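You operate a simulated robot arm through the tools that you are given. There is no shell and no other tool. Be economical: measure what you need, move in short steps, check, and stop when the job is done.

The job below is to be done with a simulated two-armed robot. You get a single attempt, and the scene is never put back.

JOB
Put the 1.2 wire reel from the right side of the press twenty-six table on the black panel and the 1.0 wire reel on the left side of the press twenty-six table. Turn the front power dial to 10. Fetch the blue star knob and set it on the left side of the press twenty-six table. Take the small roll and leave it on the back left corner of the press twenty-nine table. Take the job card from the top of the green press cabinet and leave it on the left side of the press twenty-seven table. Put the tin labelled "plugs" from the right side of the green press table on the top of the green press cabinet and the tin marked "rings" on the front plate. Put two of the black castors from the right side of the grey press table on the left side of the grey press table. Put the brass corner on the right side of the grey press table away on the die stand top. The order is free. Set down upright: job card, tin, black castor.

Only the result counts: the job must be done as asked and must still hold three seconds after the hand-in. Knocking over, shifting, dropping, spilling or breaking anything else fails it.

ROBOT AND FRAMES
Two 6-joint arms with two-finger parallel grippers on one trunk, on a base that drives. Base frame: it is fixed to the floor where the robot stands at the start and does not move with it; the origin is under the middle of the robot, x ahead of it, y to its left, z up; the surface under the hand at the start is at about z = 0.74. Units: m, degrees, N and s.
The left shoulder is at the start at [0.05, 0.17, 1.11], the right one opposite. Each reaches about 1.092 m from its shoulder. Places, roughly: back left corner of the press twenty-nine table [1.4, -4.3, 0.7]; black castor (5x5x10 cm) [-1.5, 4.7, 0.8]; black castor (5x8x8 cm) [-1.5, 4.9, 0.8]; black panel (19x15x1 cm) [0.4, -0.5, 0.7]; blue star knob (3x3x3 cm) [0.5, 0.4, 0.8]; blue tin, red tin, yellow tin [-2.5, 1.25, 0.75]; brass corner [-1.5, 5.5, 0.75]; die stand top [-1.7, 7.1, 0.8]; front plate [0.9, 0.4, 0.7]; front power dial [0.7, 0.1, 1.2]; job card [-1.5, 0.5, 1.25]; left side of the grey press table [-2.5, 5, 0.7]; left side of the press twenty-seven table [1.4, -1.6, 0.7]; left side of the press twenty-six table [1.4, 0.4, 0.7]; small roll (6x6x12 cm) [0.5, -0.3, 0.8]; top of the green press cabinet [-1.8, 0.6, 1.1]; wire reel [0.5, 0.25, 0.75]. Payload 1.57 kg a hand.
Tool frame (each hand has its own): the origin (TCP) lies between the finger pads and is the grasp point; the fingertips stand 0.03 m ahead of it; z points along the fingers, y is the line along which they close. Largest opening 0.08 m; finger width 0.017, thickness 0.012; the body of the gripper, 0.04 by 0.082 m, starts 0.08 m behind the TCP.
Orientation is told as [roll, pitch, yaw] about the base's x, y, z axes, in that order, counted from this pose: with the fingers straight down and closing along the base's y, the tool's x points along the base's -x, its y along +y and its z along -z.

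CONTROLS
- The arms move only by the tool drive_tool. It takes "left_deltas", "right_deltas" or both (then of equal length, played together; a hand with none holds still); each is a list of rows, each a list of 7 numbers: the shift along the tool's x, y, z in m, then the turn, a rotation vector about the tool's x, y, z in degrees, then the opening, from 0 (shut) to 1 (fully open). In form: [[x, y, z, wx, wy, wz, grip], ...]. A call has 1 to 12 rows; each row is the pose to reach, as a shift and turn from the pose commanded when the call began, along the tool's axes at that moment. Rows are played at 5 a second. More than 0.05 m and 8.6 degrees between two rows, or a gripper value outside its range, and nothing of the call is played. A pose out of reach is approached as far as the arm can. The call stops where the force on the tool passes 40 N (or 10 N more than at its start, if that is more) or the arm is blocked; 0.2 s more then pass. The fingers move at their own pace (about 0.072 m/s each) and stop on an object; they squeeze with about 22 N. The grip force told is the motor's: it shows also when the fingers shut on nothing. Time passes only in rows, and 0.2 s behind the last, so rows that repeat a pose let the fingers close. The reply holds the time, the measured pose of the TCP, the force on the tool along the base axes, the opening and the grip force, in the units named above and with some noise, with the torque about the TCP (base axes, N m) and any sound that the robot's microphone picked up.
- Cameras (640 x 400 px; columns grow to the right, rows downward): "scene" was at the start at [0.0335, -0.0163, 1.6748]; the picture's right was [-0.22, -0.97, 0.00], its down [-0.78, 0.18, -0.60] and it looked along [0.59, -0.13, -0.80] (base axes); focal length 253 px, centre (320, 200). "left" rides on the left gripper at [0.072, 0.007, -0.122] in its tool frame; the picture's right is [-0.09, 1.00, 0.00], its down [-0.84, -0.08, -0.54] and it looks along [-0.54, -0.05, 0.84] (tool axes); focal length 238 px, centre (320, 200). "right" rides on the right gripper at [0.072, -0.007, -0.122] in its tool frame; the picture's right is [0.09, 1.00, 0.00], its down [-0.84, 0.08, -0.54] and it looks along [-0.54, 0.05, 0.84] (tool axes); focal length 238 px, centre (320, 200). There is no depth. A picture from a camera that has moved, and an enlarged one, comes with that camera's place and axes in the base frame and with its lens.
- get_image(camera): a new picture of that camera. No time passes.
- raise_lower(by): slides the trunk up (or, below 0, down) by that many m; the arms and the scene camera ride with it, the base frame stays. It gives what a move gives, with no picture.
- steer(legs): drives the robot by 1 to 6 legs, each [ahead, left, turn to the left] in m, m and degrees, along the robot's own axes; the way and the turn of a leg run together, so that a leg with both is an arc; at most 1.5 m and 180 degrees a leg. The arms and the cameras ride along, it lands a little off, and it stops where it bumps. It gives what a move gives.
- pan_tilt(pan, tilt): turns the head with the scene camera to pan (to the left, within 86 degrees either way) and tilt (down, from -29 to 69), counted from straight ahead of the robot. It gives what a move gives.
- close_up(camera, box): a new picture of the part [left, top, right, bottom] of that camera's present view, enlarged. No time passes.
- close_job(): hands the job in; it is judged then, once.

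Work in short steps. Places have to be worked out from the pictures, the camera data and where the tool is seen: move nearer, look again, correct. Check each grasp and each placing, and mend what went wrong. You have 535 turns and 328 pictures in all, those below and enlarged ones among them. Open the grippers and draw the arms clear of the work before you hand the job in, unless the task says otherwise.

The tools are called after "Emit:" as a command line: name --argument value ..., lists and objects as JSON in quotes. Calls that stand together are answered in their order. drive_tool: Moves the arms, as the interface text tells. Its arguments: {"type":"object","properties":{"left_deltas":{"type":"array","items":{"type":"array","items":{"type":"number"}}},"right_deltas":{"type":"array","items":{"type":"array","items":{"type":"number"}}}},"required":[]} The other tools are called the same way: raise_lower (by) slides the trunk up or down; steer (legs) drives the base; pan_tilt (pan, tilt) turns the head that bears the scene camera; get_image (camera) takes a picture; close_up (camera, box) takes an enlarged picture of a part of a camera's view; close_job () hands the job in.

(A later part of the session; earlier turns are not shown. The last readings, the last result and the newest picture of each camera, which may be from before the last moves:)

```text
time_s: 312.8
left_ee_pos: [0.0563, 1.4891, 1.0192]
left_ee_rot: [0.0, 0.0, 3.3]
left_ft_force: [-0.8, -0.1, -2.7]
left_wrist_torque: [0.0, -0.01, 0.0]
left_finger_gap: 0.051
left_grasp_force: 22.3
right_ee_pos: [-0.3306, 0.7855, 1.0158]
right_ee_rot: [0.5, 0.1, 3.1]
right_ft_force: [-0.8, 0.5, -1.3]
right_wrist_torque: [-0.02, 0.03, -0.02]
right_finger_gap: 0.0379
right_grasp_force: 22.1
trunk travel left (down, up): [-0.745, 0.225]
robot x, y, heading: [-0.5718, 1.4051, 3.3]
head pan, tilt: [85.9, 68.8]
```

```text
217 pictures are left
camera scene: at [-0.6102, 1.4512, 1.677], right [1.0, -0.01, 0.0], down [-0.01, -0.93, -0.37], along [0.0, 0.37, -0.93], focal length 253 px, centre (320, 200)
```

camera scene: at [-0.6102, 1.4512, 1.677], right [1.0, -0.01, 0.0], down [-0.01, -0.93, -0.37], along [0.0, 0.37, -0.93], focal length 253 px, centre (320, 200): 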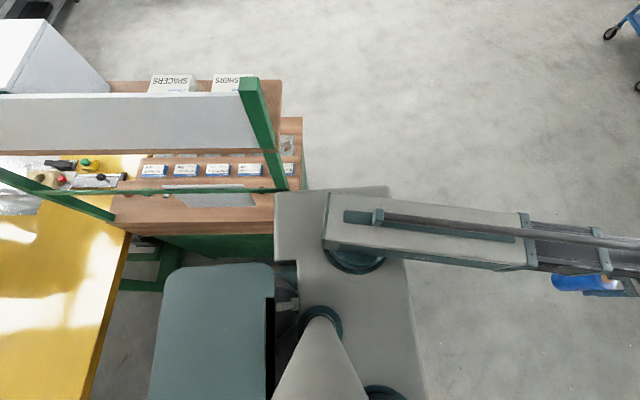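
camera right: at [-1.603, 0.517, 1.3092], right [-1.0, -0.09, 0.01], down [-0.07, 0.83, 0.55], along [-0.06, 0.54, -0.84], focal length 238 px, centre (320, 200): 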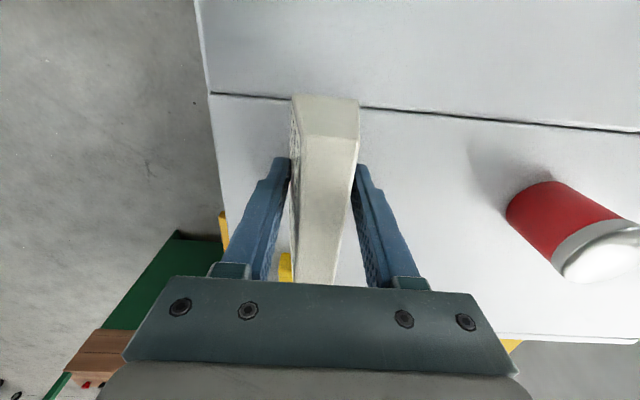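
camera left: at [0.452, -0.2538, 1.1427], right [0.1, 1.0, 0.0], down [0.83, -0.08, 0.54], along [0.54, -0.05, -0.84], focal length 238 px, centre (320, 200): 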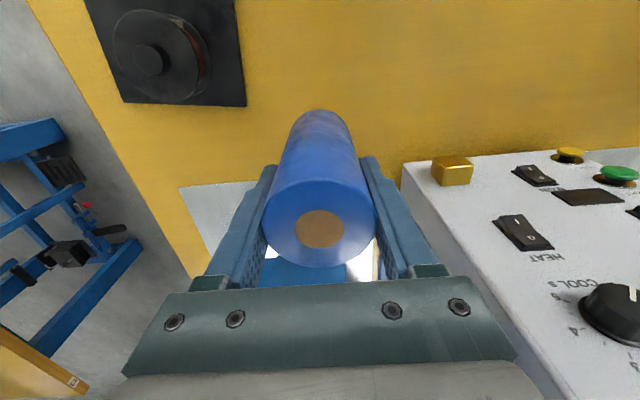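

Tilt is resolving. Continue forward.

Emit:
steer --legs '[[0.12, -0.05, 0]]'

Emit:
get_image --camera "scene"

```text
time_s: 314.1
left_ee_pos: [0.1814, 1.4511, 1.0188]
left_ee_rot: [-0.1, 0.0, 3.4]
left_ft_force: [-0.1, -0.8, -2.1]
left_wrist_torque: [0.03, 0.03, -0.01]
left_finger_gap: 0.0512
left_grasp_force: 22.5
right_ee_pos: [-0.2064, 0.7463, 1.0191]
right_ee_rot: [0.2, 0.1, 3.1]
right_ft_force: [0.6, -0.2, -1.5]
right_wrist_torque: [0.03, 0.02, 0.01]
right_finger_gap: 0.0378
right_grasp_force: 22.0
trunk travel left (down, up): [-0.745, 0.225]
robot x, y, heading: [-0.4519, 1.3581, 3.2]
head pan, tilt: [85.9, 68.8]
```

```text
216 pictures are left
camera scene: at [-0.4869, 1.4142, 1.6768], right [1.0, -0.01, 0.0], down [-0.01, -0.93, -0.36], along [0.0, 0.36, -0.93], focal length 253 px, centre (320, 200)
```

scene: 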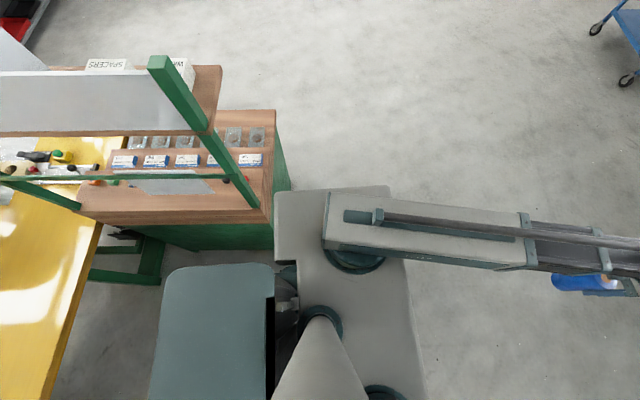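

Free now. I check the bench items for disturbance.

Emit:
close_up --camera "scene" --box '[0, 50, 300, 260]'

```text
1.90 times, centred on (150, 155) of scene
camera zoom: at [-0.4869, 1.4142, 1.6768], right [1.0, -0.01, 0.0], down [-0.01, -0.93, -0.36], along [0.0, 0.36, -0.93], focal length 482 px, centre (644, 286)
```

zoom: 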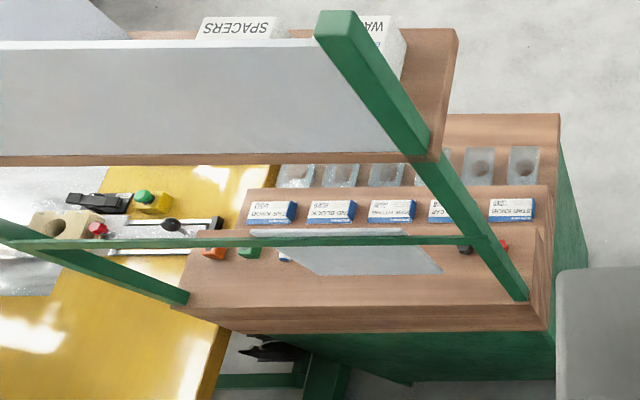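

Everything on the bench looks in place. Continue along y≈1.5 to the aisle.

Emit:
steer --legs '[[0.6, 0.1, -3], [1.2, 0.05, 0], [1.2, 0, 0]]'

Emit:
pan_tilt --pan -80 --tilt 30

Emit:
get_image --camera "scene"

```text
time_s: 328.9
left_ee_pos: [3.1815, 1.6186, 1.0201]
left_ee_rot: [-0.2, -0.1, 1.4]
left_ft_force: [-0.1, -0.3, -2.8]
left_wrist_torque: [-0.04, -0.01, 0.0]
left_finger_gap: 0.0511
left_grasp_force: 22.6
right_ee_pos: [2.7673, 0.9301, 1.0196]
right_ee_rot: [0.2, -0.1, 0.9]
right_ft_force: [-0.2, -0.7, -1.7]
right_wrist_torque: [0.03, -0.01, -0.01]
right_finger_gap: 0.038
right_grasp_force: 22.2
trunk travel left (down, up): [-0.745, 0.225]
robot x, y, heading: [2.5477, 1.5545, 1.3]
head pan, tilt: [85.9, 68.8]
```

```text
time_s: 331.4
left_ee_pos: [3.1824, 1.6179, 1.0192]
left_ee_rot: [0.0, -0.1, 1.3]
left_ft_force: [0.0, -0.3, -3.5]
left_wrist_torque: [0.0, -0.01, -0.03]
left_finger_gap: 0.0511
left_grasp_force: 22.6
right_ee_pos: [2.7668, 0.9293, 1.0216]
right_ee_rot: [0.2, -0.1, 1.0]
right_ft_force: [0.1, -0.5, -0.8]
right_wrist_torque: [0.0, 0.02, 0.02]
right_finger_gap: 0.0375
right_grasp_force: 22.4
trunk travel left (down, up): [-0.745, 0.225]
robot x, y, heading: [2.5498, 1.5531, 0.9]
head pan, tilt: [-80.0, 30.0]
```

```text
214 pictures are left
camera scene: at [2.5272, 1.4636, 1.7282], right [-0.98, -0.19, 0.0], down [-0.1, 0.49, -0.87], along [0.17, -0.85, -0.5], focal length 253 px, centre (320, 200)
```

scene: 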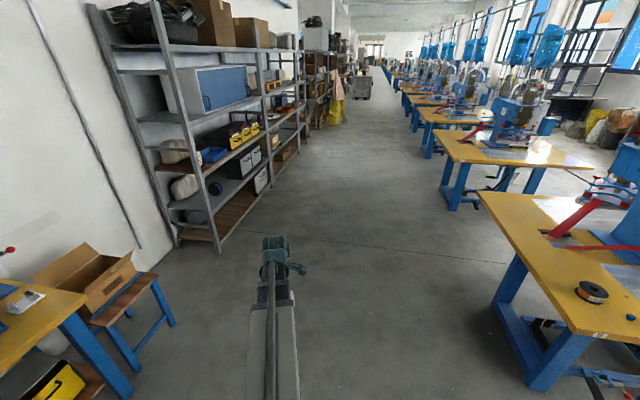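

Aisle is clear. Turn to face −x and go down the aisle to table 27.

Emit:
steer --legs '[[0, 0, 90], [0, 0, 89], [0.1, 1.45, 0], [0.1, 1.4, 0]]'

Emit:
pan_tilt --pan 0 --tilt 45

Emit:
get_image --camera "scene"

```text
time_s: 352.8
left_ee_pos: [1.665, -1.333, 1.019]
left_ee_rot: [0.0, -0.1, 179.0]
left_ft_force: [0.3, -0.2, -2.3]
left_wrist_torque: [0.03, 0.03, -0.01]
left_finger_gap: 0.0511
left_grasp_force: 22.5
right_ee_pos: [2.1061, -0.6619, 1.0189]
right_ee_rot: [0.2, -0.2, 178.7]
right_ft_force: [-0.1, 0.7, -1.7]
right_wrist_torque: [0.02, -0.04, -0.02]
right_finger_gap: 0.0372
right_grasp_force: 21.9
trunk travel left (down, up): [-0.745, 0.225]
robot x, y, heading: [2.302, -1.2913, 179.0]
head pan, tilt: [-80.0, 30.0]
```

```text
time_s: 354.3
left_ee_pos: [1.6644, -1.3327, 1.019]
left_ee_rot: [-0.1, -0.1, 179.0]
left_ft_force: [0.3, -1.2, -2.5]
left_wrist_torque: [-0.02, 0.0, -0.01]
left_finger_gap: 0.0512
left_grasp_force: 22.4
right_ee_pos: [2.1064, -0.6608, 1.0201]
right_ee_rot: [0.2, 0.0, 178.7]
right_ft_force: [0.3, -0.8, -0.8]
right_wrist_torque: [-0.03, -0.02, -0.01]
right_finger_gap: 0.0371
right_grasp_force: 21.7
trunk travel left (down, up): [-0.745, 0.225]
robot x, y, heading: [2.3028, -1.2928, 178.9]
head pan, tilt: [0.0, 45.0]
```

```text
213 pictures are left
camera scene: at [2.26, -1.2906, 1.7056], right [0.02, 1.0, 0.0], down [0.71, -0.01, -0.71], along [-0.71, 0.01, -0.71], focal length 253 px, centre (320, 200)
```

scene: 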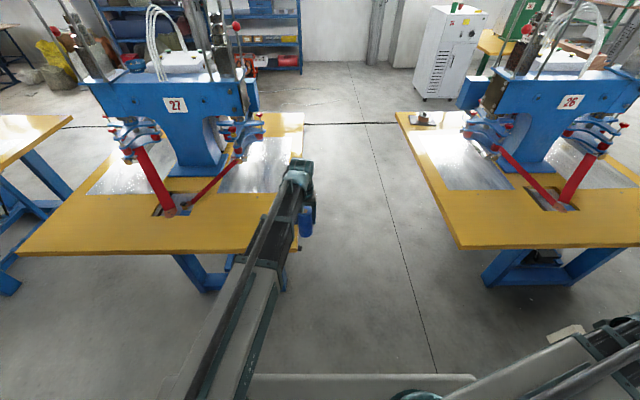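

Table 27 spans y −1.38…−2.62. I tuck the left hand, drive 0.5 further, and swing the right hand (card) to about (1.43,-1.62).

Emit:
drive_tool --left_deltas '[[0.04, 0.01, 0, 0, 0, 0, 0.4], [0.08, 0.02, 0, 0, 0, 0, 0.4], [0.12, 0.03, 0, 0, 0, 0, 0.4], [0.15, 0.04, 0, 0, 0, 0, 0.4]]'

Emit:
steer --legs '[[0, 0.5, 1]]'

Emit:
drive_tool --right_deltas '[[-0.03, 0.03, 0, 0, 0, 0, 0.1], [-0.06, 0.06, 0, 0, 0, 0, 0.1], [-0.09, 0.09, 0, 0, 0, 0, 0.1], [-0.12, 0.12, 0, 0, 0, 0, 0.1], [-0.15, 0.15, 0, 0, 0, 0, 0.1], [-0.18, 0.18, 0, 0, 0, 0, 0.1], [-0.21, 0.21, 0, 0, 0, 0, 0.1], [-0.24, 0.24, 0, 0, 0, 0, 0.1], [-0.27, 0.27, 0, 0, 0, 0, 0.1], [-0.3, 0.3, 0, 0, 0, 0, 0.1], [-0.33, 0.33, 0, 0, 0, 0, 0.1], [-0.36, 0.36, 0, 0, 0, 0, 0.1]]'

Emit:
get_image --camera "scene"

```text
time_s: 355.3
left_ee_pos: [1.8161, -1.3759, 1.0206]
left_ee_rot: [0.0, -0.1, 179.0]
left_ft_force: [0.3, 0.1, -2.6]
left_wrist_torque: [-0.04, 0.0, -0.02]
left_finger_gap: 0.0511
left_grasp_force: 21.6
right_ee_pos: [2.1062, -0.6614, 1.02]
right_ee_rot: [0.2, -0.1, 178.7]
right_ft_force: [0.4, -0.3, -1.5]
right_wrist_torque: [-0.01, 0.02, 0.01]
right_finger_gap: 0.0372
right_grasp_force: 22.2
trunk travel left (down, up): [-0.745, 0.225]
robot x, y, heading: [2.2987, -1.2923, 179.1]
head pan, tilt: [0.0, 45.0]
```

```text
time_s: 358.2
left_ee_pos: [1.815, -1.8935, 1.0196]
left_ee_rot: [-0.1, -0.1, -179.3]
left_ft_force: [0.7, 0.0, -2.4]
left_wrist_torque: [0.04, 0.0, 0.01]
left_finger_gap: 0.051
left_grasp_force: 22.0
right_ee_pos: [2.0849, -1.17, 1.02]
right_ee_rot: [0.1, -0.1, -179.6]
right_ft_force: [0.7, 0.1, -1.3]
right_wrist_torque: [0.02, -0.02, 0.04]
right_finger_gap: 0.0374
right_grasp_force: 22.5
trunk travel left (down, up): [-0.745, 0.225]
robot x, y, heading: [2.2994, -1.7913, -179.4]
head pan, tilt: [0.0, 45.0]
```

```text
time_s: 360.8
left_ee_pos: [1.8144, -1.8926, 1.0194]
left_ee_rot: [-0.1, 0.0, -179.2]
left_ft_force: [-0.6, 0.4, -2.3]
left_wrist_torque: [-0.01, 0.02, -0.01]
left_finger_gap: 0.0515
left_grasp_force: 22.1
right_ee_pos: [1.727, -1.5329, 1.0194]
right_ee_rot: [0.2, 0.0, -179.7]
right_ft_force: [0.3, 0.5, -1.3]
right_wrist_torque: [-0.01, 0.0, -0.02]
right_finger_gap: 0.0373
right_grasp_force: 22.4
right hand out of reach, approached as far as the arm can: row 12
trunk travel left (down, up): [-0.745, 0.225]
robot x, y, heading: [2.2998, -1.7959, -179.3]
head pan, tilt: [0.0, 45.0]
```

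```text
212 pictures are left
camera scene: at [2.2573, -1.7949, 1.7056], right [-0.01, 1.0, 0.0], down [0.71, 0.01, -0.71], along [-0.71, -0.01, -0.71], focal length 253 px, centre (320, 200)
```

scene: 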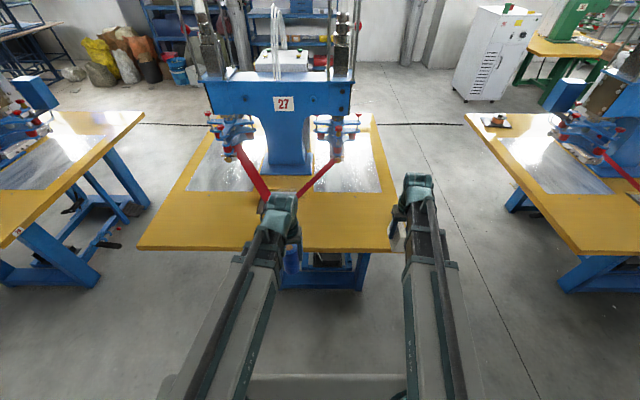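

Move the right hand on to (1.43,-1.60).

Emit:
drive_tool --right_deltas '[[-0.04, 0.01, 0, 0, 0, 0, 0.1], [-0.08, 0.02, 0, 0, 0, 0, 0.1], [-0.12, 0.03, 0, 0, 0, 0, 0.1], [-0.16, 0.04, 0, 0, 0, 0, 0.1], [-0.2, 0.05, 0, 0, 0, 0, 0.1], [-0.24, 0.06, 0, 0, 0, 0, 0.1], [-0.28, 0.067, 0, 0, 0, 0, 0.1], [-0.295, 0.067, 0, 0, 0, 0, 0.1]]'

Emit:
get_image --camera "right"

Emit:
get_image --camera "scene"

```text
time_s: 362.6
left_ee_pos: [1.8138, -1.8923, 1.0188]
left_ee_rot: [-0.1, -0.2, -179.3]
left_ft_force: [0.2, -0.5, -2.9]
left_wrist_torque: [-0.02, -0.02, -0.01]
left_finger_gap: 0.0515
left_grasp_force: 22.1
right_ee_pos: [1.4307, -1.5992, 1.0198]
right_ee_rot: [0.3, -0.1, -179.6]
right_ft_force: [-0.4, -0.9, -0.4]
right_wrist_torque: [-0.02, 0.01, 0.0]
right_finger_gap: 0.0374
right_grasp_force: 22.0
trunk travel left (down, up): [-0.745, 0.225]
robot x, y, heading: [2.2984, -1.7994, -179.3]
head pan, tilt: [0.0, 45.0]
```

```text
211 pictures are left
camera right: at [1.5049, -1.5904, 1.1414], right [0.1, -1.0, 0.0], down [-0.84, -0.08, 0.54], along [-0.54, -0.06, -0.84], focal length 238 px, centre (320, 200)
```

right: 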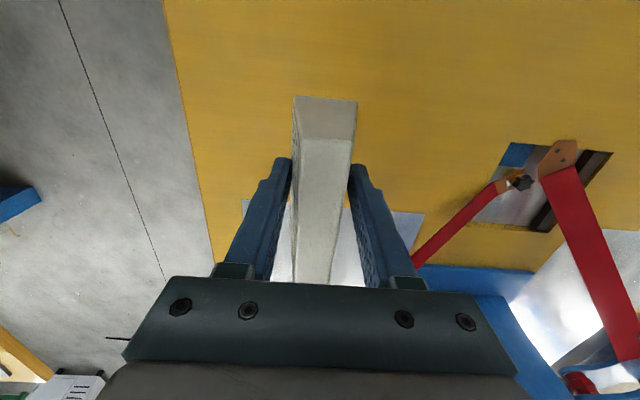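

```text
210 pictures are left
camera scene: at [2.2576, -1.7946, 1.7056], right [-0.01, 1.0, 0.0], down [0.71, 0.01, -0.71], along [-0.71, -0.01, -0.71], focal length 253 px, centre (320, 200)
```

scene: 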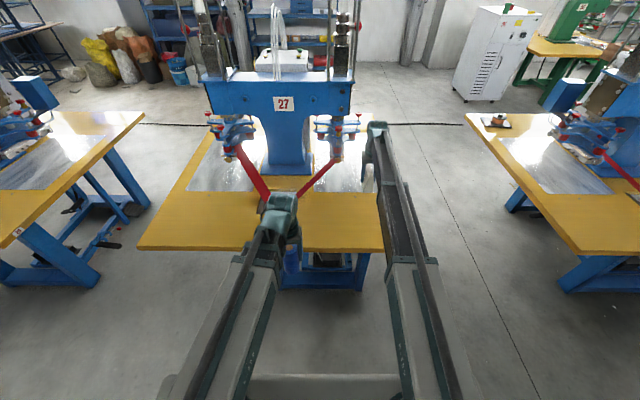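

Good spot. Lower to near contact (TCP≈0.79).

Emit:
raise_lower --by -0.222

Emit:
raise_lower --by -0.005

Emit:
raise_lower --by -0.003

```text
time_s: 365.0
left_ee_pos: [1.8156, -1.8918, 0.7977]
left_ee_rot: [-0.1, -0.1, -179.2]
left_ft_force: [0.1, -0.1, -2.4]
left_wrist_torque: [-0.01, 0.01, 0.02]
left_finger_gap: 0.0512
left_grasp_force: 22.0
right_ee_pos: [1.4317, -1.5997, 0.7974]
right_ee_rot: [0.2, -0.1, -179.6]
right_ft_force: [-0.4, -0.4, -1.7]
right_wrist_torque: [0.02, 0.0, 0.02]
right_finger_gap: 0.037
right_grasp_force: 22.5
trunk travel left (down, up): [-0.523, 0.447]
robot x, y, heading: [2.2995, -1.7964, -179.2]
head pan, tilt: [0.0, 45.0]
```

```text
time_s: 365.5
left_ee_pos: [1.8166, -1.8918, 0.7946]
left_ee_rot: [0.0, -0.2, -179.3]
left_ft_force: [-0.4, 0.1, -1.9]
left_wrist_torque: [-0.01, 0.0, 0.02]
left_finger_gap: 0.0511
left_grasp_force: 21.9
right_ee_pos: [1.4321, -1.5987, 0.7949]
right_ee_rot: [0.1, -0.1, -179.6]
right_ft_force: [-4.1, -0.3, 20.3]
right_wrist_torque: [0.05, 0.16, 0.01]
right_finger_gap: 0.037
right_grasp_force: 21.6
trunk travel left (down, up): [-0.518, 0.452]
robot x, y, heading: [2.2978, -1.7992, -179.6]
head pan, tilt: [0.0, 45.0]
```

```text
time_s: 366.1
left_ee_pos: [1.816, -1.8922, 0.79]
left_ee_rot: [-0.1, -0.2, -179.3]
left_ft_force: [0.5, 0.5, -2.5]
left_wrist_torque: [0.01, 0.03, -0.01]
left_finger_gap: 0.0511
left_grasp_force: 21.9
right_ee_pos: [1.4329, -1.5992, 0.7905]
right_ee_rot: [0.3, -0.1, -179.7]
right_ft_force: [-1.5, 0.9, 20.8]
right_wrist_torque: [0.03, -0.04, -0.03]
right_finger_gap: 0.0382
right_grasp_force: 22.1
trunk travel left (down, up): [-0.515, 0.455]
robot x, y, heading: [2.3026, -1.7938, -179.7]
head pan, tilt: [0.0, 45.0]
```

On the table. Release and rise.

Emit:
drive_tool --right_deltas '[[0, 0, 0, 0, 0, 0, 0.6], [0, 0, 0, 0, 0, 0, 1], [0, 0, 0, 0, 0, 0, 1], [0, 0, 0, 0, 0, 0, 1]]'

Emit:
raise_lower --by 0.22

Emit:
get_image --camera "right"

```text
time_s: 367.1
left_ee_pos: [1.8155, -1.8927, 0.7898]
left_ee_rot: [-0.1, -0.1, -179.3]
left_ft_force: [0.8, -0.6, -2.5]
left_wrist_torque: [-0.03, 0.0, -0.01]
left_finger_gap: 0.0508
left_grasp_force: 21.7
right_ee_pos: [1.4313, -1.5995, 0.7885]
right_ee_rot: [0.2, -0.1, -179.6]
right_ft_force: [-0.3, -0.7, -0.5]
right_wrist_torque: [0.0, 0.02, 0.0]
right_finger_gap: 0.08
right_grasp_force: 0.1
trunk travel left (down, up): [-0.515, 0.455]
robot x, y, heading: [2.3001, -1.7961, -179.1]
head pan, tilt: [0.0, 45.0]
```

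```text
time_s: 369.4
left_ee_pos: [1.8145, -1.8941, 1.0097]
left_ee_rot: [0.0, -0.2, -179.2]
left_ft_force: [-0.2, 0.4, -2.8]
left_wrist_torque: [0.0, -0.02, -0.01]
left_finger_gap: 0.0512
left_grasp_force: 22.2
right_ee_pos: [1.4309, -1.5981, 1.0096]
right_ee_rot: [0.1, -0.2, -179.6]
right_ft_force: [-0.2, -0.1, 0.2]
right_wrist_torque: [-0.01, -0.02, -0.02]
right_finger_gap: 0.0799
right_grasp_force: 0.0
trunk travel left (down, up): [-0.735, 0.235]
robot x, y, heading: [2.2991, -1.7928, -179.4]
head pan, tilt: [0.0, 45.0]
```

```text
209 pictures are left
camera right: at [1.5053, -1.5903, 1.1314], right [0.1, -1.0, 0.0], down [-0.84, -0.08, 0.54], along [-0.54, -0.06, -0.84], focal length 238 px, centre (320, 200)
```

right: 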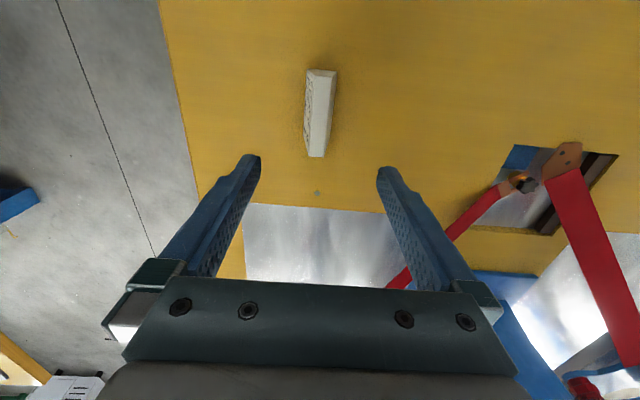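

Card stands upright. Retract the right hand and drive on down the aisle to look at the next table's number.

Emit:
drive_tool --right_deltas '[[0.04, 0, 0, 0, 0, 0, 1], [0.08, 0, 0, 0, 0, 0, 1], [0.12, 0, 0, 0, 0, 0, 1], [0.16, 0, 0, 0, 0, 0, 1], [0.2, 0, 0, 0, 0, 0, 1], [0.24, 0, 0, 0, 0, 0, 1], [0.28, 0, 0, 0, 0, 0, 1], [0.32, 0, 0, 0, 0, 0, 1]]'

Emit:
steer --legs '[[0, 1.4, 0], [0, 0.6, 0]]'

Emit:
get_image --camera "scene"

```text
time_s: 371.2
left_ee_pos: [1.8161, -1.8926, 1.0109]
left_ee_rot: [0.0, -0.2, -179.3]
left_ft_force: [-0.4, 1.0, -2.8]
left_wrist_torque: [0.04, 0.01, 0.0]
left_finger_gap: 0.0512
left_grasp_force: 22.4
right_ee_pos: [1.7538, -1.5956, 1.0093]
right_ee_rot: [0.2, -0.2, -179.7]
right_ft_force: [0.4, -0.2, -0.2]
right_wrist_torque: [0.0, -0.02, 0.01]
right_finger_gap: 0.08
right_grasp_force: 0.1
trunk travel left (down, up): [-0.735, 0.235]
robot x, y, heading: [2.2963, -1.7941, -179.5]
head pan, tilt: [0.0, 45.0]
```

```text
time_s: 381.2
left_ee_pos: [1.8434, -3.9019, 1.0098]
left_ee_rot: [-0.1, -0.1, -178.9]
left_ft_force: [-1.3, -0.3, -2.5]
left_wrist_torque: [0.03, 0.04, -0.01]
left_finger_gap: 0.0514
left_grasp_force: 22.3
right_ee_pos: [1.7802, -3.6052, 1.0093]
right_ee_rot: [0.2, 0.0, -179.4]
right_ft_force: [-0.3, 0.8, 0.1]
right_wrist_torque: [-0.02, 0.01, -0.01]
right_finger_gap: 0.0801
right_grasp_force: 0.2
trunk travel left (down, up): [-0.735, 0.235]
robot x, y, heading: [2.3298, -3.8009, -179.0]
head pan, tilt: [0.0, 45.0]
```

```text
208 pictures are left
camera scene: at [2.2863, -3.8014, 1.6956], right [-0.02, 1.0, 0.0], down [0.71, 0.01, -0.71], along [-0.71, -0.01, -0.71], focal length 253 px, centre (320, 200)
```

scene: 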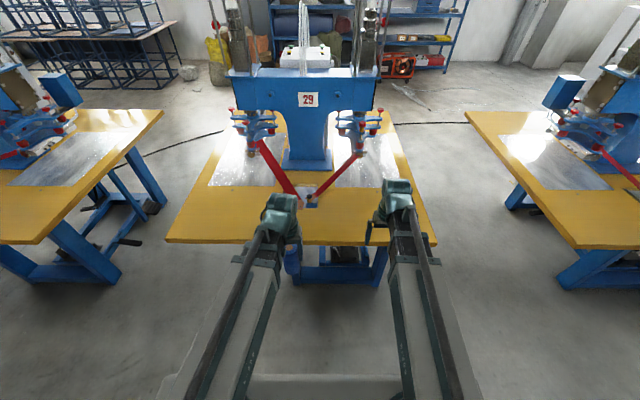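

This is press 29; its table spans y −3.27…−4.52. I tuck the right hand a bit, move 0.3 left and 0.1 ahead, and bring the roll to (1.43,-4.34).

Emit:
drive_tool --right_deltas '[[0.04, 0, 0, 0, 0, 0, 1], [0.08, 0, 0, 0, 0, 0, 1], [0.1, -0.04, 0, 0, 0, 0, 1]]'

Emit:
steer --legs '[[0.1, 0.3, -1]]'

Emit:
drive_tool --left_deltas '[[-0.035, 0.015, 0, 0, 0, 0, 0.4], [-0.07, 0.03, 0, 0, 0, 0, 0.4], [-0.105, 0.045, 0, 0, 0, 0, 0.4], [-0.14, 0.06, 0, 0, 0, 0, 0.4], [-0.175, 0.075, 0, 0, 0, 0, 0.4], [-0.21, 0.09, 0, 0, 0, 0, 0.4], [-0.245, 0.105, 0, 0, 0, 0, 0.4], [-0.28, 0.12, 0, 0, 0, 0, 0.4], [-0.31, 0.135, 0, 0, 0, 0, 0.4]]'

Emit:
get_image --camera "left"

Emit:
get_image --camera "scene"

```text
time_s: 382.0
left_ee_pos: [1.8444, -3.9011, 1.01]
left_ee_rot: [-0.1, -0.1, -178.9]
left_ft_force: [-0.2, 0.7, -2.3]
left_wrist_torque: [-0.01, -0.02, 0.03]
left_finger_gap: 0.0513
left_grasp_force: 22.4
right_ee_pos: [1.8709, -3.5632, 1.0102]
right_ee_rot: [0.4, 0.0, -179.3]
right_ft_force: [0.1, -0.3, 0.7]
right_wrist_torque: [-0.02, 0.01, -0.01]
right_finger_gap: 0.0799
right_grasp_force: 0.1
right hand out of reach, approached as far as the arm can: row 3
trunk travel left (down, up): [-0.735, 0.235]
robot x, y, heading: [2.3289, -3.8004, -179.2]
head pan, tilt: [0.0, 45.0]
```

```text
time_s: 384.1
left_ee_pos: [1.7427, -4.1942, 1.0102]
left_ee_rot: [-0.1, -0.2, 179.8]
left_ft_force: [0.5, -0.5, -2.7]
left_wrist_torque: [0.02, -0.03, 0.02]
left_finger_gap: 0.0509
left_grasp_force: 22.4
right_ee_pos: [1.7764, -3.8578, 1.0104]
right_ee_rot: [0.2, 0.0, 179.5]
right_ft_force: [0.6, -0.7, 0.4]
right_wrist_torque: [0.01, -0.02, -0.02]
right_finger_gap: 0.0799
right_grasp_force: 0.1
trunk travel left (down, up): [-0.735, 0.235]
robot x, y, heading: [2.2284, -4.1024, 179.8]
head pan, tilt: [0.0, 45.0]
```

```text
time_s: 386.1
left_ee_pos: [1.4311, -4.3276, 1.0094]
left_ee_rot: [-0.1, 0.0, 179.7]
left_ft_force: [0.3, -0.6, -2.1]
left_wrist_torque: [0.03, 0.0, -0.03]
left_finger_gap: 0.0514
left_grasp_force: 22.0
right_ee_pos: [1.7757, -3.8567, 1.0097]
right_ee_rot: [0.2, 0.0, 179.6]
right_ft_force: [-1.0, 0.8, 0.0]
right_wrist_torque: [0.02, -0.03, 0.0]
right_finger_gap: 0.0803
right_grasp_force: 0.1
trunk travel left (down, up): [-0.735, 0.235]
robot x, y, heading: [2.2241, -4.1047, 179.6]
head pan, tilt: [0.0, 45.0]
```

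```text
207 pictures are left
camera left: at [1.5039, -4.3348, 1.1325], right [-0.1, -1.0, 0.0], down [-0.84, 0.08, 0.54], along [-0.54, 0.05, -0.84], focal length 238 px, centre (320, 200)
```

left: 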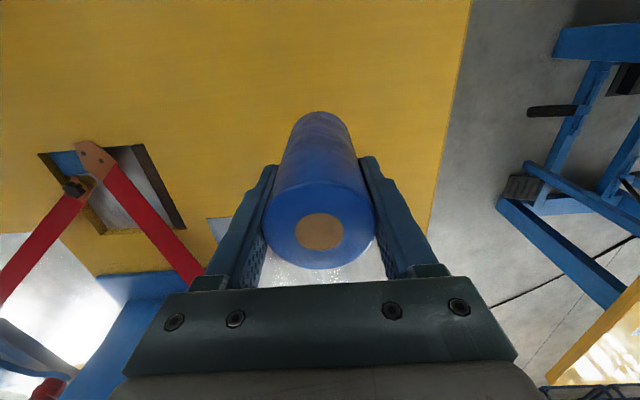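

```text
206 pictures are left
camera scene: at [2.1856, -4.1029, 1.6956], right [0.01, 1.0, 0.0], down [0.71, 0.0, -0.71], along [-0.71, 0.0, -0.71], focal length 253 px, centre (320, 200)
```

scene: 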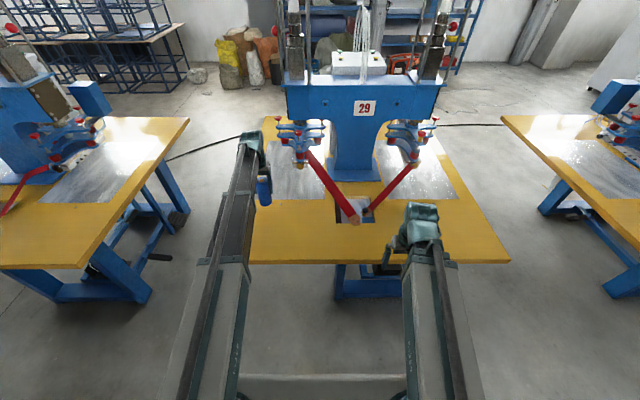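

The table's back edge is y≈-4.54; I nudge to (1.45,-4.38), closer to the corner, then lower (contact TCP≈0.82).

Emit:
drive_tool --left_deltas '[[0.02, 0.045, 0, 0, 0, 0, 0.4]]'

Emit:
raise_lower --by -0.183

Emit:
raise_lower --by -0.005

Emit:
raise_lower --by -0.003

```text
time_s: 386.5
left_ee_pos: [1.4537, -4.3727, 1.0097]
left_ee_rot: [-0.2, -0.1, 179.9]
left_ft_force: [0.0, 0.2, -2.5]
left_wrist_torque: [0.02, 0.01, -0.02]
left_finger_gap: 0.0513
left_grasp_force: 21.8
right_ee_pos: [1.7769, -3.8573, 1.0092]
right_ee_rot: [0.0, 0.0, 179.6]
right_ft_force: [-0.5, -0.3, 0.1]
right_wrist_torque: [-0.02, -0.01, -0.05]
right_finger_gap: 0.0801
right_grasp_force: 0.0
trunk travel left (down, up): [-0.735, 0.235]
robot x, y, heading: [2.2252, -4.1, 179.7]
head pan, tilt: [0.0, 45.0]
```

```text
time_s: 388.5
left_ee_pos: [1.4532, -4.3719, 0.8268]
left_ee_rot: [0.1, -0.1, 179.8]
left_ft_force: [0.8, -0.1, -2.4]
left_wrist_torque: [0.0, 0.03, -0.01]
left_finger_gap: 0.051
left_grasp_force: 22.6
right_ee_pos: [1.777, -3.8567, 0.8268]
right_ee_rot: [0.3, 0.0, 179.5]
right_ft_force: [0.2, -0.9, -0.4]
right_wrist_torque: [0.0, -0.03, -0.04]
right_finger_gap: 0.08
right_grasp_force: 0.0
trunk travel left (down, up): [-0.552, 0.418]
robot x, y, heading: [2.2283, -4.1043, 179.5]
head pan, tilt: [0.0, 45.0]
```

```text
time_s: 389.1
left_ee_pos: [1.4519, -4.3728, 0.8231]
left_ee_rot: [-0.1, -0.1, 179.8]
left_ft_force: [-0.9, 0.3, -2.2]
left_wrist_torque: [0.02, 0.04, -0.01]
left_finger_gap: 0.0512
left_grasp_force: 22.2
right_ee_pos: [1.7769, -3.858, 0.8221]
right_ee_rot: [0.2, 0.0, 179.4]
right_ft_force: [0.0, -0.1, -0.3]
right_wrist_torque: [0.0, 0.03, -0.01]
right_finger_gap: 0.08
right_grasp_force: 0.1
trunk travel left (down, up): [-0.547, 0.423]
robot x, y, heading: [2.2312, -4.1052, 179.6]
head pan, tilt: [0.0, 45.0]
```

```text
time_s: 389.6
left_ee_pos: [1.4533, -4.3719, 0.8189]
left_ee_rot: [-0.1, -0.2, 179.8]
left_ft_force: [-5.0, -1.6, 14.8]
left_wrist_torque: [-0.29, 0.03, -0.09]
left_finger_gap: 0.0513
left_grasp_force: 22.3
right_ee_pos: [1.7772, -3.8577, 0.8189]
right_ee_rot: [0.2, -0.1, 179.5]
right_ft_force: [-0.1, -0.1, -0.5]
right_wrist_torque: [0.02, 0.02, -0.01]
right_finger_gap: 0.0801
right_grasp_force: 0.1
trunk travel left (down, up): [-0.544, 0.426]
robot x, y, heading: [2.2297, -4.101, 179.9]
head pan, tilt: [0.0, 45.0]
```

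Contact; release and rise.

Emit:
drive_tool --left_deltas '[[0, 0, 0, 0, 0, 0, 0.7], [0, 0, 0, 0, 0, 0, 1], [0, 0, 0, 0, 0, 0, 1], [0, 0, 0, 0, 0, 0, 1]]'

Emit:
raise_lower --by 0.22

Emit:
get_image --camera "left"

```text
time_s: 390.6
left_ee_pos: [1.4527, -4.3722, 0.8188]
left_ee_rot: [-0.2, 0.0, 179.8]
left_ft_force: [-0.1, 0.1, -0.4]
left_wrist_torque: [-0.02, 0.0, -0.02]
left_finger_gap: 0.0799
left_grasp_force: 0.0
right_ee_pos: [1.777, -3.8569, 0.8185]
right_ee_rot: [0.2, -0.1, 179.4]
right_ft_force: [0.3, -0.1, -0.4]
right_wrist_torque: [0.0, -0.01, 0.02]
right_finger_gap: 0.08
right_grasp_force: 0.0
trunk travel left (down, up): [-0.544, 0.426]
robot x, y, heading: [2.2274, -4.1038, 179.6]
head pan, tilt: [0.0, 45.0]
```

```text
time_s: 392.9
left_ee_pos: [1.4518, -4.3733, 1.0383]
left_ee_rot: [-0.1, -0.2, 179.8]
left_ft_force: [0.1, -0.1, 0.1]
left_wrist_torque: [0.01, 0.0, -0.01]
left_finger_gap: 0.08
left_grasp_force: 0.1
right_ee_pos: [1.7765, -3.8571, 1.0396]
right_ee_rot: [0.1, 0.0, 179.6]
right_ft_force: [0.0, 0.2, 0.2]
right_wrist_torque: [0.02, -0.01, -0.02]
right_finger_gap: 0.0802
right_grasp_force: 0.0
trunk travel left (down, up): [-0.764, 0.206]
robot x, y, heading: [2.2285, -4.1062, 179.8]
head pan, tilt: [0.0, 45.0]
```

```text
205 pictures are left
camera left: at [1.5253, -4.3799, 1.1618], right [-0.1, -1.0, 0.0], down [-0.84, 0.08, 0.54], along [-0.54, 0.05, -0.84], focal length 238 px, centre (320, 200)
```

left: 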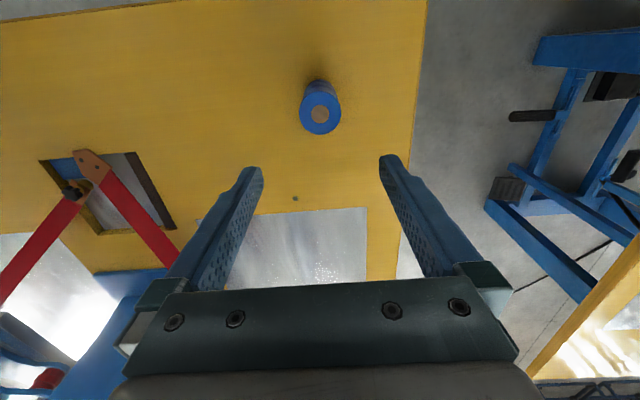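

Roll placed. Next the grey press. I retract the left hand and drive back up the aisle.

Emit:
drive_tool --left_deltas '[[0.04, -0.02, 0, 0, 0, 0, 1], [0.08, -0.04, 0, 0, 0, 0, 1], [0.12, -0.06, 0, 0, 0, 0, 1], [0.16, -0.08, 0, 0, 0, 0, 1], [0.2, -0.1, 0, 0, 0, 0, 1], [0.24, -0.1, 0, 0, 0, 0, 1], [0.28, -0.1, 0, 0, 0, 0, 1], [0.31, -0.1, 0, 0, 0, 0, 1]]'

Emit:
steer --legs '[[0, -1.5, 0], [-0.05, -1.5, 0], [0, -1.5, 0], [0, -1.3, 0], [0.9, 0, 0]]'

Emit:
pan_tilt --pan -40 --tilt 20

Emit:
get_image --camera "scene"

```text
time_s: 394.7
left_ee_pos: [1.762, -4.272, 1.039]
left_ee_rot: [-0.1, -0.1, 179.8]
left_ft_force: [-0.7, 0.5, -0.3]
left_wrist_torque: [-0.01, 0.0, -0.01]
left_finger_gap: 0.0799
left_grasp_force: 0.1
right_ee_pos: [1.776, -3.8568, 1.0399]
right_ee_rot: [0.3, 0.0, 179.4]
right_ft_force: [0.1, 0.4, -0.1]
right_wrist_torque: [-0.03, -0.02, 0.0]
right_finger_gap: 0.0801
right_grasp_force: 0.1
trunk travel left (down, up): [-0.764, 0.206]
robot x, y, heading: [2.2286, -4.1065, 179.7]
head pan, tilt: [0.0, 45.0]
```

```text
refused: leg 2 is longer than a leg can be; nothing moved
```

```text
time_s: 395.8
left_ee_pos: [1.7607, -4.2718, 1.0386]
left_ee_rot: [-0.2, -0.1, 179.8]
left_ft_force: [-0.6, -0.1, 0.0]
left_wrist_torque: [0.03, 0.03, 0.01]
left_finger_gap: 0.08
left_grasp_force: 0.2
right_ee_pos: [1.778, -3.8578, 1.039]
right_ee_rot: [0.2, 0.0, 179.6]
right_ft_force: [-0.7, -0.6, 0.4]
right_wrist_torque: [-0.03, -0.02, -0.01]
right_finger_gap: 0.0802
right_grasp_force: 0.1
trunk travel left (down, up): [-0.764, 0.206]
robot x, y, heading: [2.2286, -4.1042, 179.5]
head pan, tilt: [-40.0, 20.0]
```

```text
204 pictures are left
camera scene: at [2.1967, -4.0429, 1.7633], right [0.65, 0.76, 0.0], down [0.26, -0.22, -0.94], along [-0.72, 0.61, -0.34], focal length 253 px, centre (320, 200)
```

scene: 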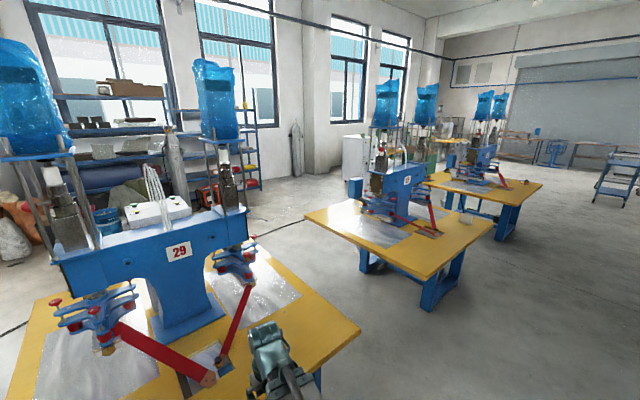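

Emit:
steer --legs '[[0, -1.45, 0], [-0.05, -1.45, 0], [0, -1.45, 0], [0, -1.45, 0]]'

Emit:
get_image --camera "scene"

```text
time_s: 423.3
left_ee_pos: [1.7669, 1.4888, 1.0388]
left_ee_rot: [-0.1, -0.1, -178.4]
left_ft_force: [-0.8, 0.3, 0.0]
left_wrist_torque: [0.04, -0.02, 0.03]
left_finger_gap: 0.08
left_grasp_force: 0.2
right_ee_pos: [1.7702, 1.9043, 1.0388]
right_ee_rot: [0.2, 0.0, -178.7]
right_ft_force: [0.1, 0.9, 0.0]
right_wrist_torque: [0.03, 0.03, -0.02]
right_finger_gap: 0.0803
right_grasp_force: 0.0
trunk travel left (down, up): [-0.764, 0.206]
robot x, y, heading: [2.2281, 1.6706, -178.2]
head pan, tilt: [-40.0, 20.0]
```

```text
203 pictures are left
camera scene: at [2.1953, 1.7318, 1.7633], right [0.62, 0.78, 0.0], down [0.27, -0.21, -0.94], along [-0.74, 0.59, -0.34], focal length 253 px, centre (320, 200)
```

scene: 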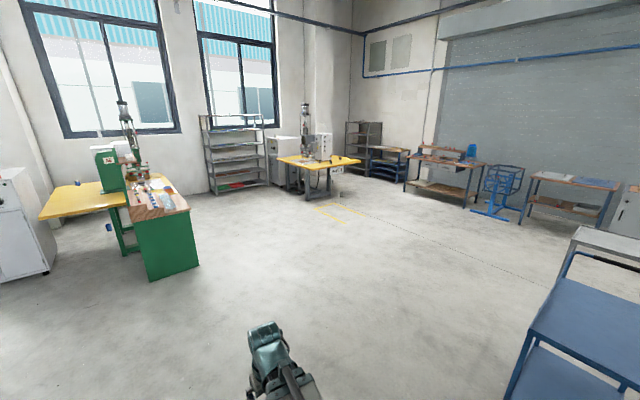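

Open floor toward the grey press. Drive diagonally to about (-1.7,3.3) and turn to face +y.

Emit:
steer --legs '[[1.3, -0.55, -1], [1.3, -0.65, 0], [1.3, -0.4, 0], [0, 0, -90]]'

Emit:
pan_tilt --pan 0 --tilt 30

Emit:
get_image --camera "scene"

```text
time_s: 447.6
left_ee_pos: [-1.8647, 3.7802, 1.0384]
left_ee_rot: [-0.1, -0.1, 88.4]
left_ft_force: [-0.4, -0.1, -0.5]
left_wrist_torque: [0.01, 0.01, -0.02]
left_finger_gap: 0.0799
left_grasp_force: 0.1
right_ee_pos: [-1.4498, 3.7541, 1.0387]
right_ee_rot: [0.3, 0.0, 88.1]
right_ft_force: [-0.3, 0.1, 0.7]
right_wrist_torque: [-0.03, -0.01, -0.01]
right_finger_gap: 0.0798
right_grasp_force: 0.1
trunk travel left (down, up): [-0.764, 0.206]
robot x, y, heading: [-1.7055, 3.3121, 88.3]
head pan, tilt: [-40.0, 20.0]
```

```text
time_s: 448.7
left_ee_pos: [-1.8648, 3.7812, 1.0394]
left_ee_rot: [-0.1, -0.3, 88.4]
left_ft_force: [0.6, -0.5, -0.2]
left_wrist_torque: [-0.01, 0.01, 0.0]
left_finger_gap: 0.0798
left_grasp_force: 0.0
right_ee_pos: [-1.4485, 3.7547, 1.0388]
right_ee_rot: [0.2, 0.0, 88.1]
right_ft_force: [-0.1, 0.5, 0.0]
right_wrist_torque: [-0.02, -0.02, -0.03]
right_finger_gap: 0.0801
right_grasp_force: 0.0
trunk travel left (down, up): [-0.764, 0.206]
robot x, y, heading: [-1.7055, 3.3137, 88.2]
head pan, tilt: [0.0, 30.0]
```

```text
202 pictures are left
camera scene: at [-1.704, 3.3616, 1.7473], right [1.0, -0.03, 0.0], down [-0.02, -0.5, -0.87], along [0.03, 0.87, -0.5], focal length 253 px, centre (320, 200)
```

scene: 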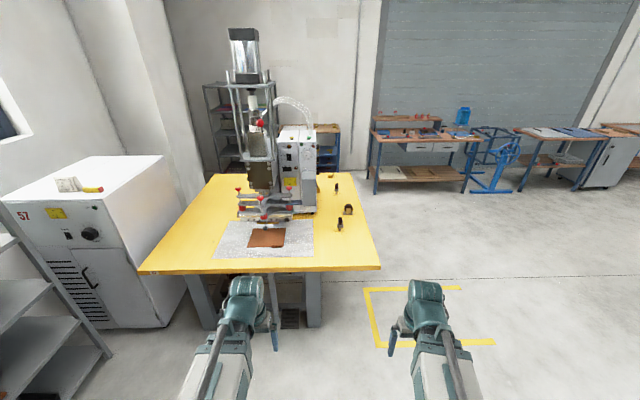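

Zoom onto the grey press table items.

Emit:
close_up --camera "scene" --box '[310, 160, 390, 250]'

Emit:
close_up --camera "scene" --box '[140, 150, 320, 270]'

Emit:
close_up --camera "scene" --box '[290, 90, 640, 210]'

```text
4.44 times, centred on (350, 205) of scene
camera zoom: at [-1.704, 3.3616, 1.7473], right [1.0, -0.03, 0.0], down [-0.02, -0.5, -0.87], along [0.03, 0.87, -0.5], focal length 1125 px, centre (187, 178)
```

zoom: 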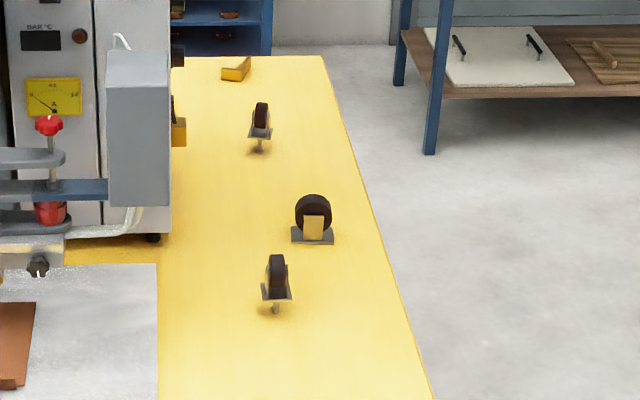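

```text
3.33 times, centred on (230, 210) of scene
camera zoom: at [-1.704, 3.3616, 1.7473], right [1.0, -0.03, 0.0], down [-0.02, -0.5, -0.87], along [0.03, 0.87, -0.5], focal length 844 px, centre (620, 167)
```

zoom: 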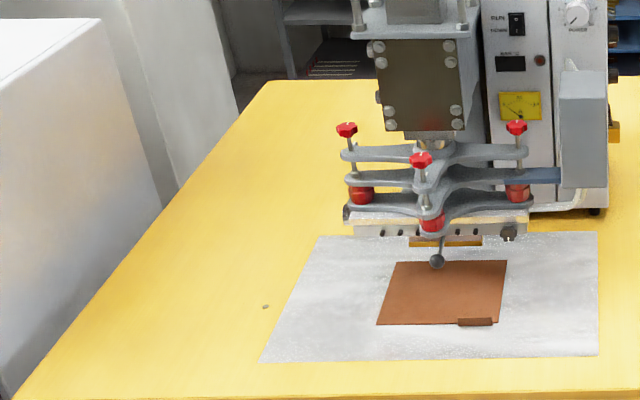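

```text
1.83 times, centred on (465, 150) of scene
camera zoom: at [-1.704, 3.3616, 1.7473], right [1.0, -0.03, 0.0], down [-0.02, -0.5, -0.87], along [0.03, 0.87, -0.5], focal length 463 px, centre (55, 291)
```

zoom: 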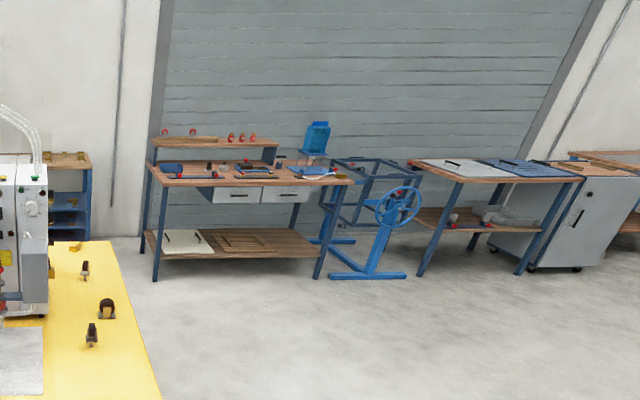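

Three castors at (-1.53,4.72), (-1.45,4.90), (-1.52,5.21), brass corner at (-1.53,5.55). I move closer to inspect.

Emit:
steer --legs '[[0.7, -0.12, 1.5]]'

Emit:
pan_tilt --pan 0 --tilt 50

Emit:
get_image --camera "scene"

Emit:
close_up --camera "scene" --box '[300, 50, 400, 200]'

```text
time_s: 452.6
left_ee_pos: [-1.7416, 4.4803, 1.0393]
left_ee_rot: [-0.1, -0.1, 89.8]
left_ft_force: [-0.6, -0.2, 0.5]
left_wrist_torque: [-0.01, -0.03, 0.03]
left_finger_gap: 0.0801
left_grasp_force: 0.0
right_ee_pos: [-1.3267, 4.4641, 1.0383]
right_ee_rot: [0.2, 0.0, 89.5]
right_ft_force: [0.0, 0.4, 0.0]
right_wrist_torque: [-0.02, -0.02, -0.02]
right_finger_gap: 0.0801
right_grasp_force: 0.0
trunk travel left (down, up): [-0.764, 0.206]
robot x, y, heading: [-1.5737, 4.0142, 89.5]
head pan, tilt: [0.0, 30.0]
```

```text
time_s: 453.4
left_ee_pos: [-1.7427, 4.4812, 1.0393]
left_ee_rot: [-0.2, -0.1, 89.8]
left_ft_force: [-0.4, 0.3, -0.2]
left_wrist_torque: [0.0, -0.03, 0.02]
left_finger_gap: 0.0798
left_grasp_force: 0.0
right_ee_pos: [-1.3275, 4.4629, 1.0386]
right_ee_rot: [0.2, 0.0, 89.4]
right_ft_force: [-0.3, -0.8, -0.8]
right_wrist_torque: [-0.02, -0.02, -0.03]
right_finger_gap: 0.0803
right_grasp_force: 0.0
trunk travel left (down, up): [-0.764, 0.206]
robot x, y, heading: [-1.5724, 4.0138, 89.3]
head pan, tilt: [0.0, 50.0]
```

```text
198 pictures are left
camera scene: at [-1.5721, 4.0517, 1.7178], right [1.0, -0.01, 0.0], down [0.0, -0.77, -0.64], along [0.0, 0.64, -0.77], focal length 253 px, centre (320, 200)
```

scene: 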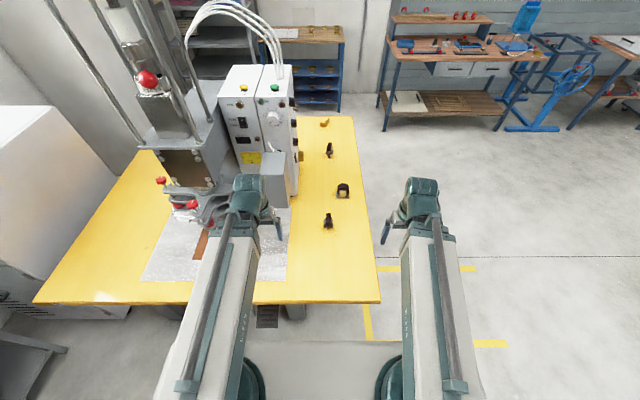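

```text
2.67 times, centred on (350, 125) of scene
camera zoom: at [-1.5721, 4.0517, 1.7178], right [1.0, -0.01, 0.0], down [0.0, -0.77, -0.64], along [0.0, 0.64, -0.77], focal length 675 px, centre (240, 400)
```

zoom: 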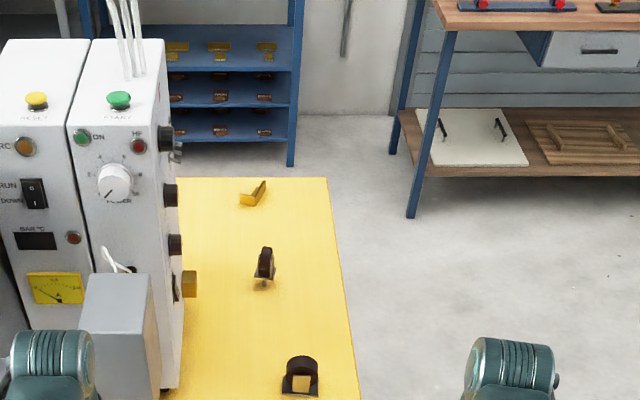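

Emit:
close_up --camera "scene" --box '[312, 135, 356, 165]'

Emit:
close_up --camera "scene" --box '[310, 175, 360, 235]'

Emit:
close_up --camera "scene" --box '[305, 105, 345, 140]'

```text
13.33 times, centred on (334, 150) of scene
camera zoom: at [-1.5721, 4.0517, 1.7178], right [1.0, -0.01, 0.0], down [0.0, -0.77, -0.64], along [0.0, 0.64, -0.77], focal length 3376 px, centre (133, 867)
```

zoom: 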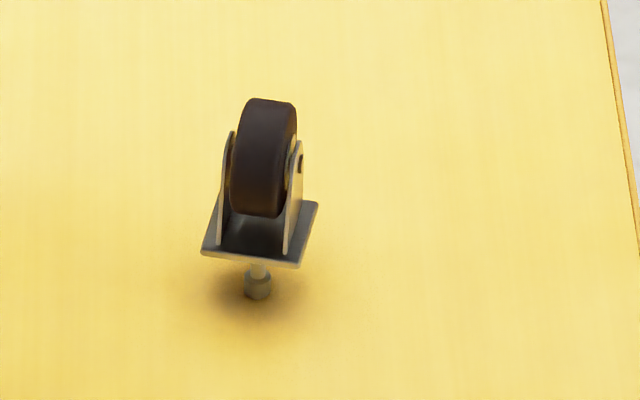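

```text
6.67 times, centred on (335, 205) of scene
camera zoom: at [-1.5721, 4.0517, 1.7178], right [1.0, -0.01, 0.0], down [0.0, -0.77, -0.64], along [0.0, 0.64, -0.77], focal length 1688 px, centre (220, 167)
```

zoom: 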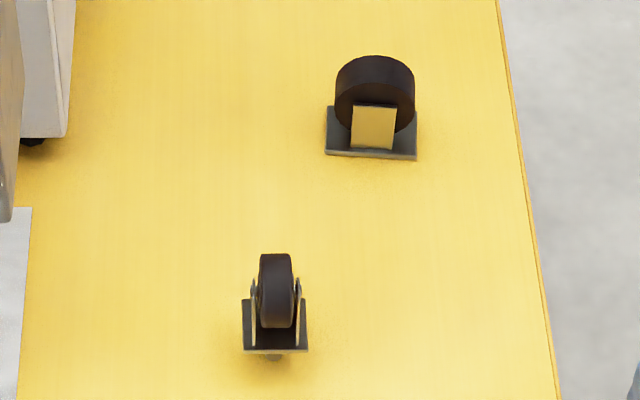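

```text
11.43 times, centred on (325, 122) of scene
camera zoom: at [-1.5721, 4.0517, 1.7178], right [1.0, -0.01, 0.0], down [0.0, -0.77, -0.64], along [0.0, 0.64, -0.77], focal length 2894 px, centre (263, 1086)
```

zoom: 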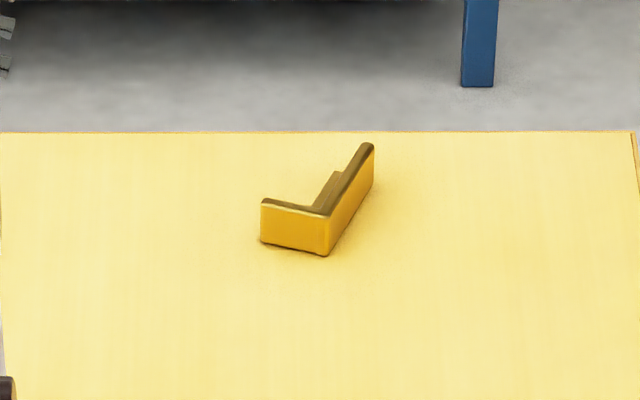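

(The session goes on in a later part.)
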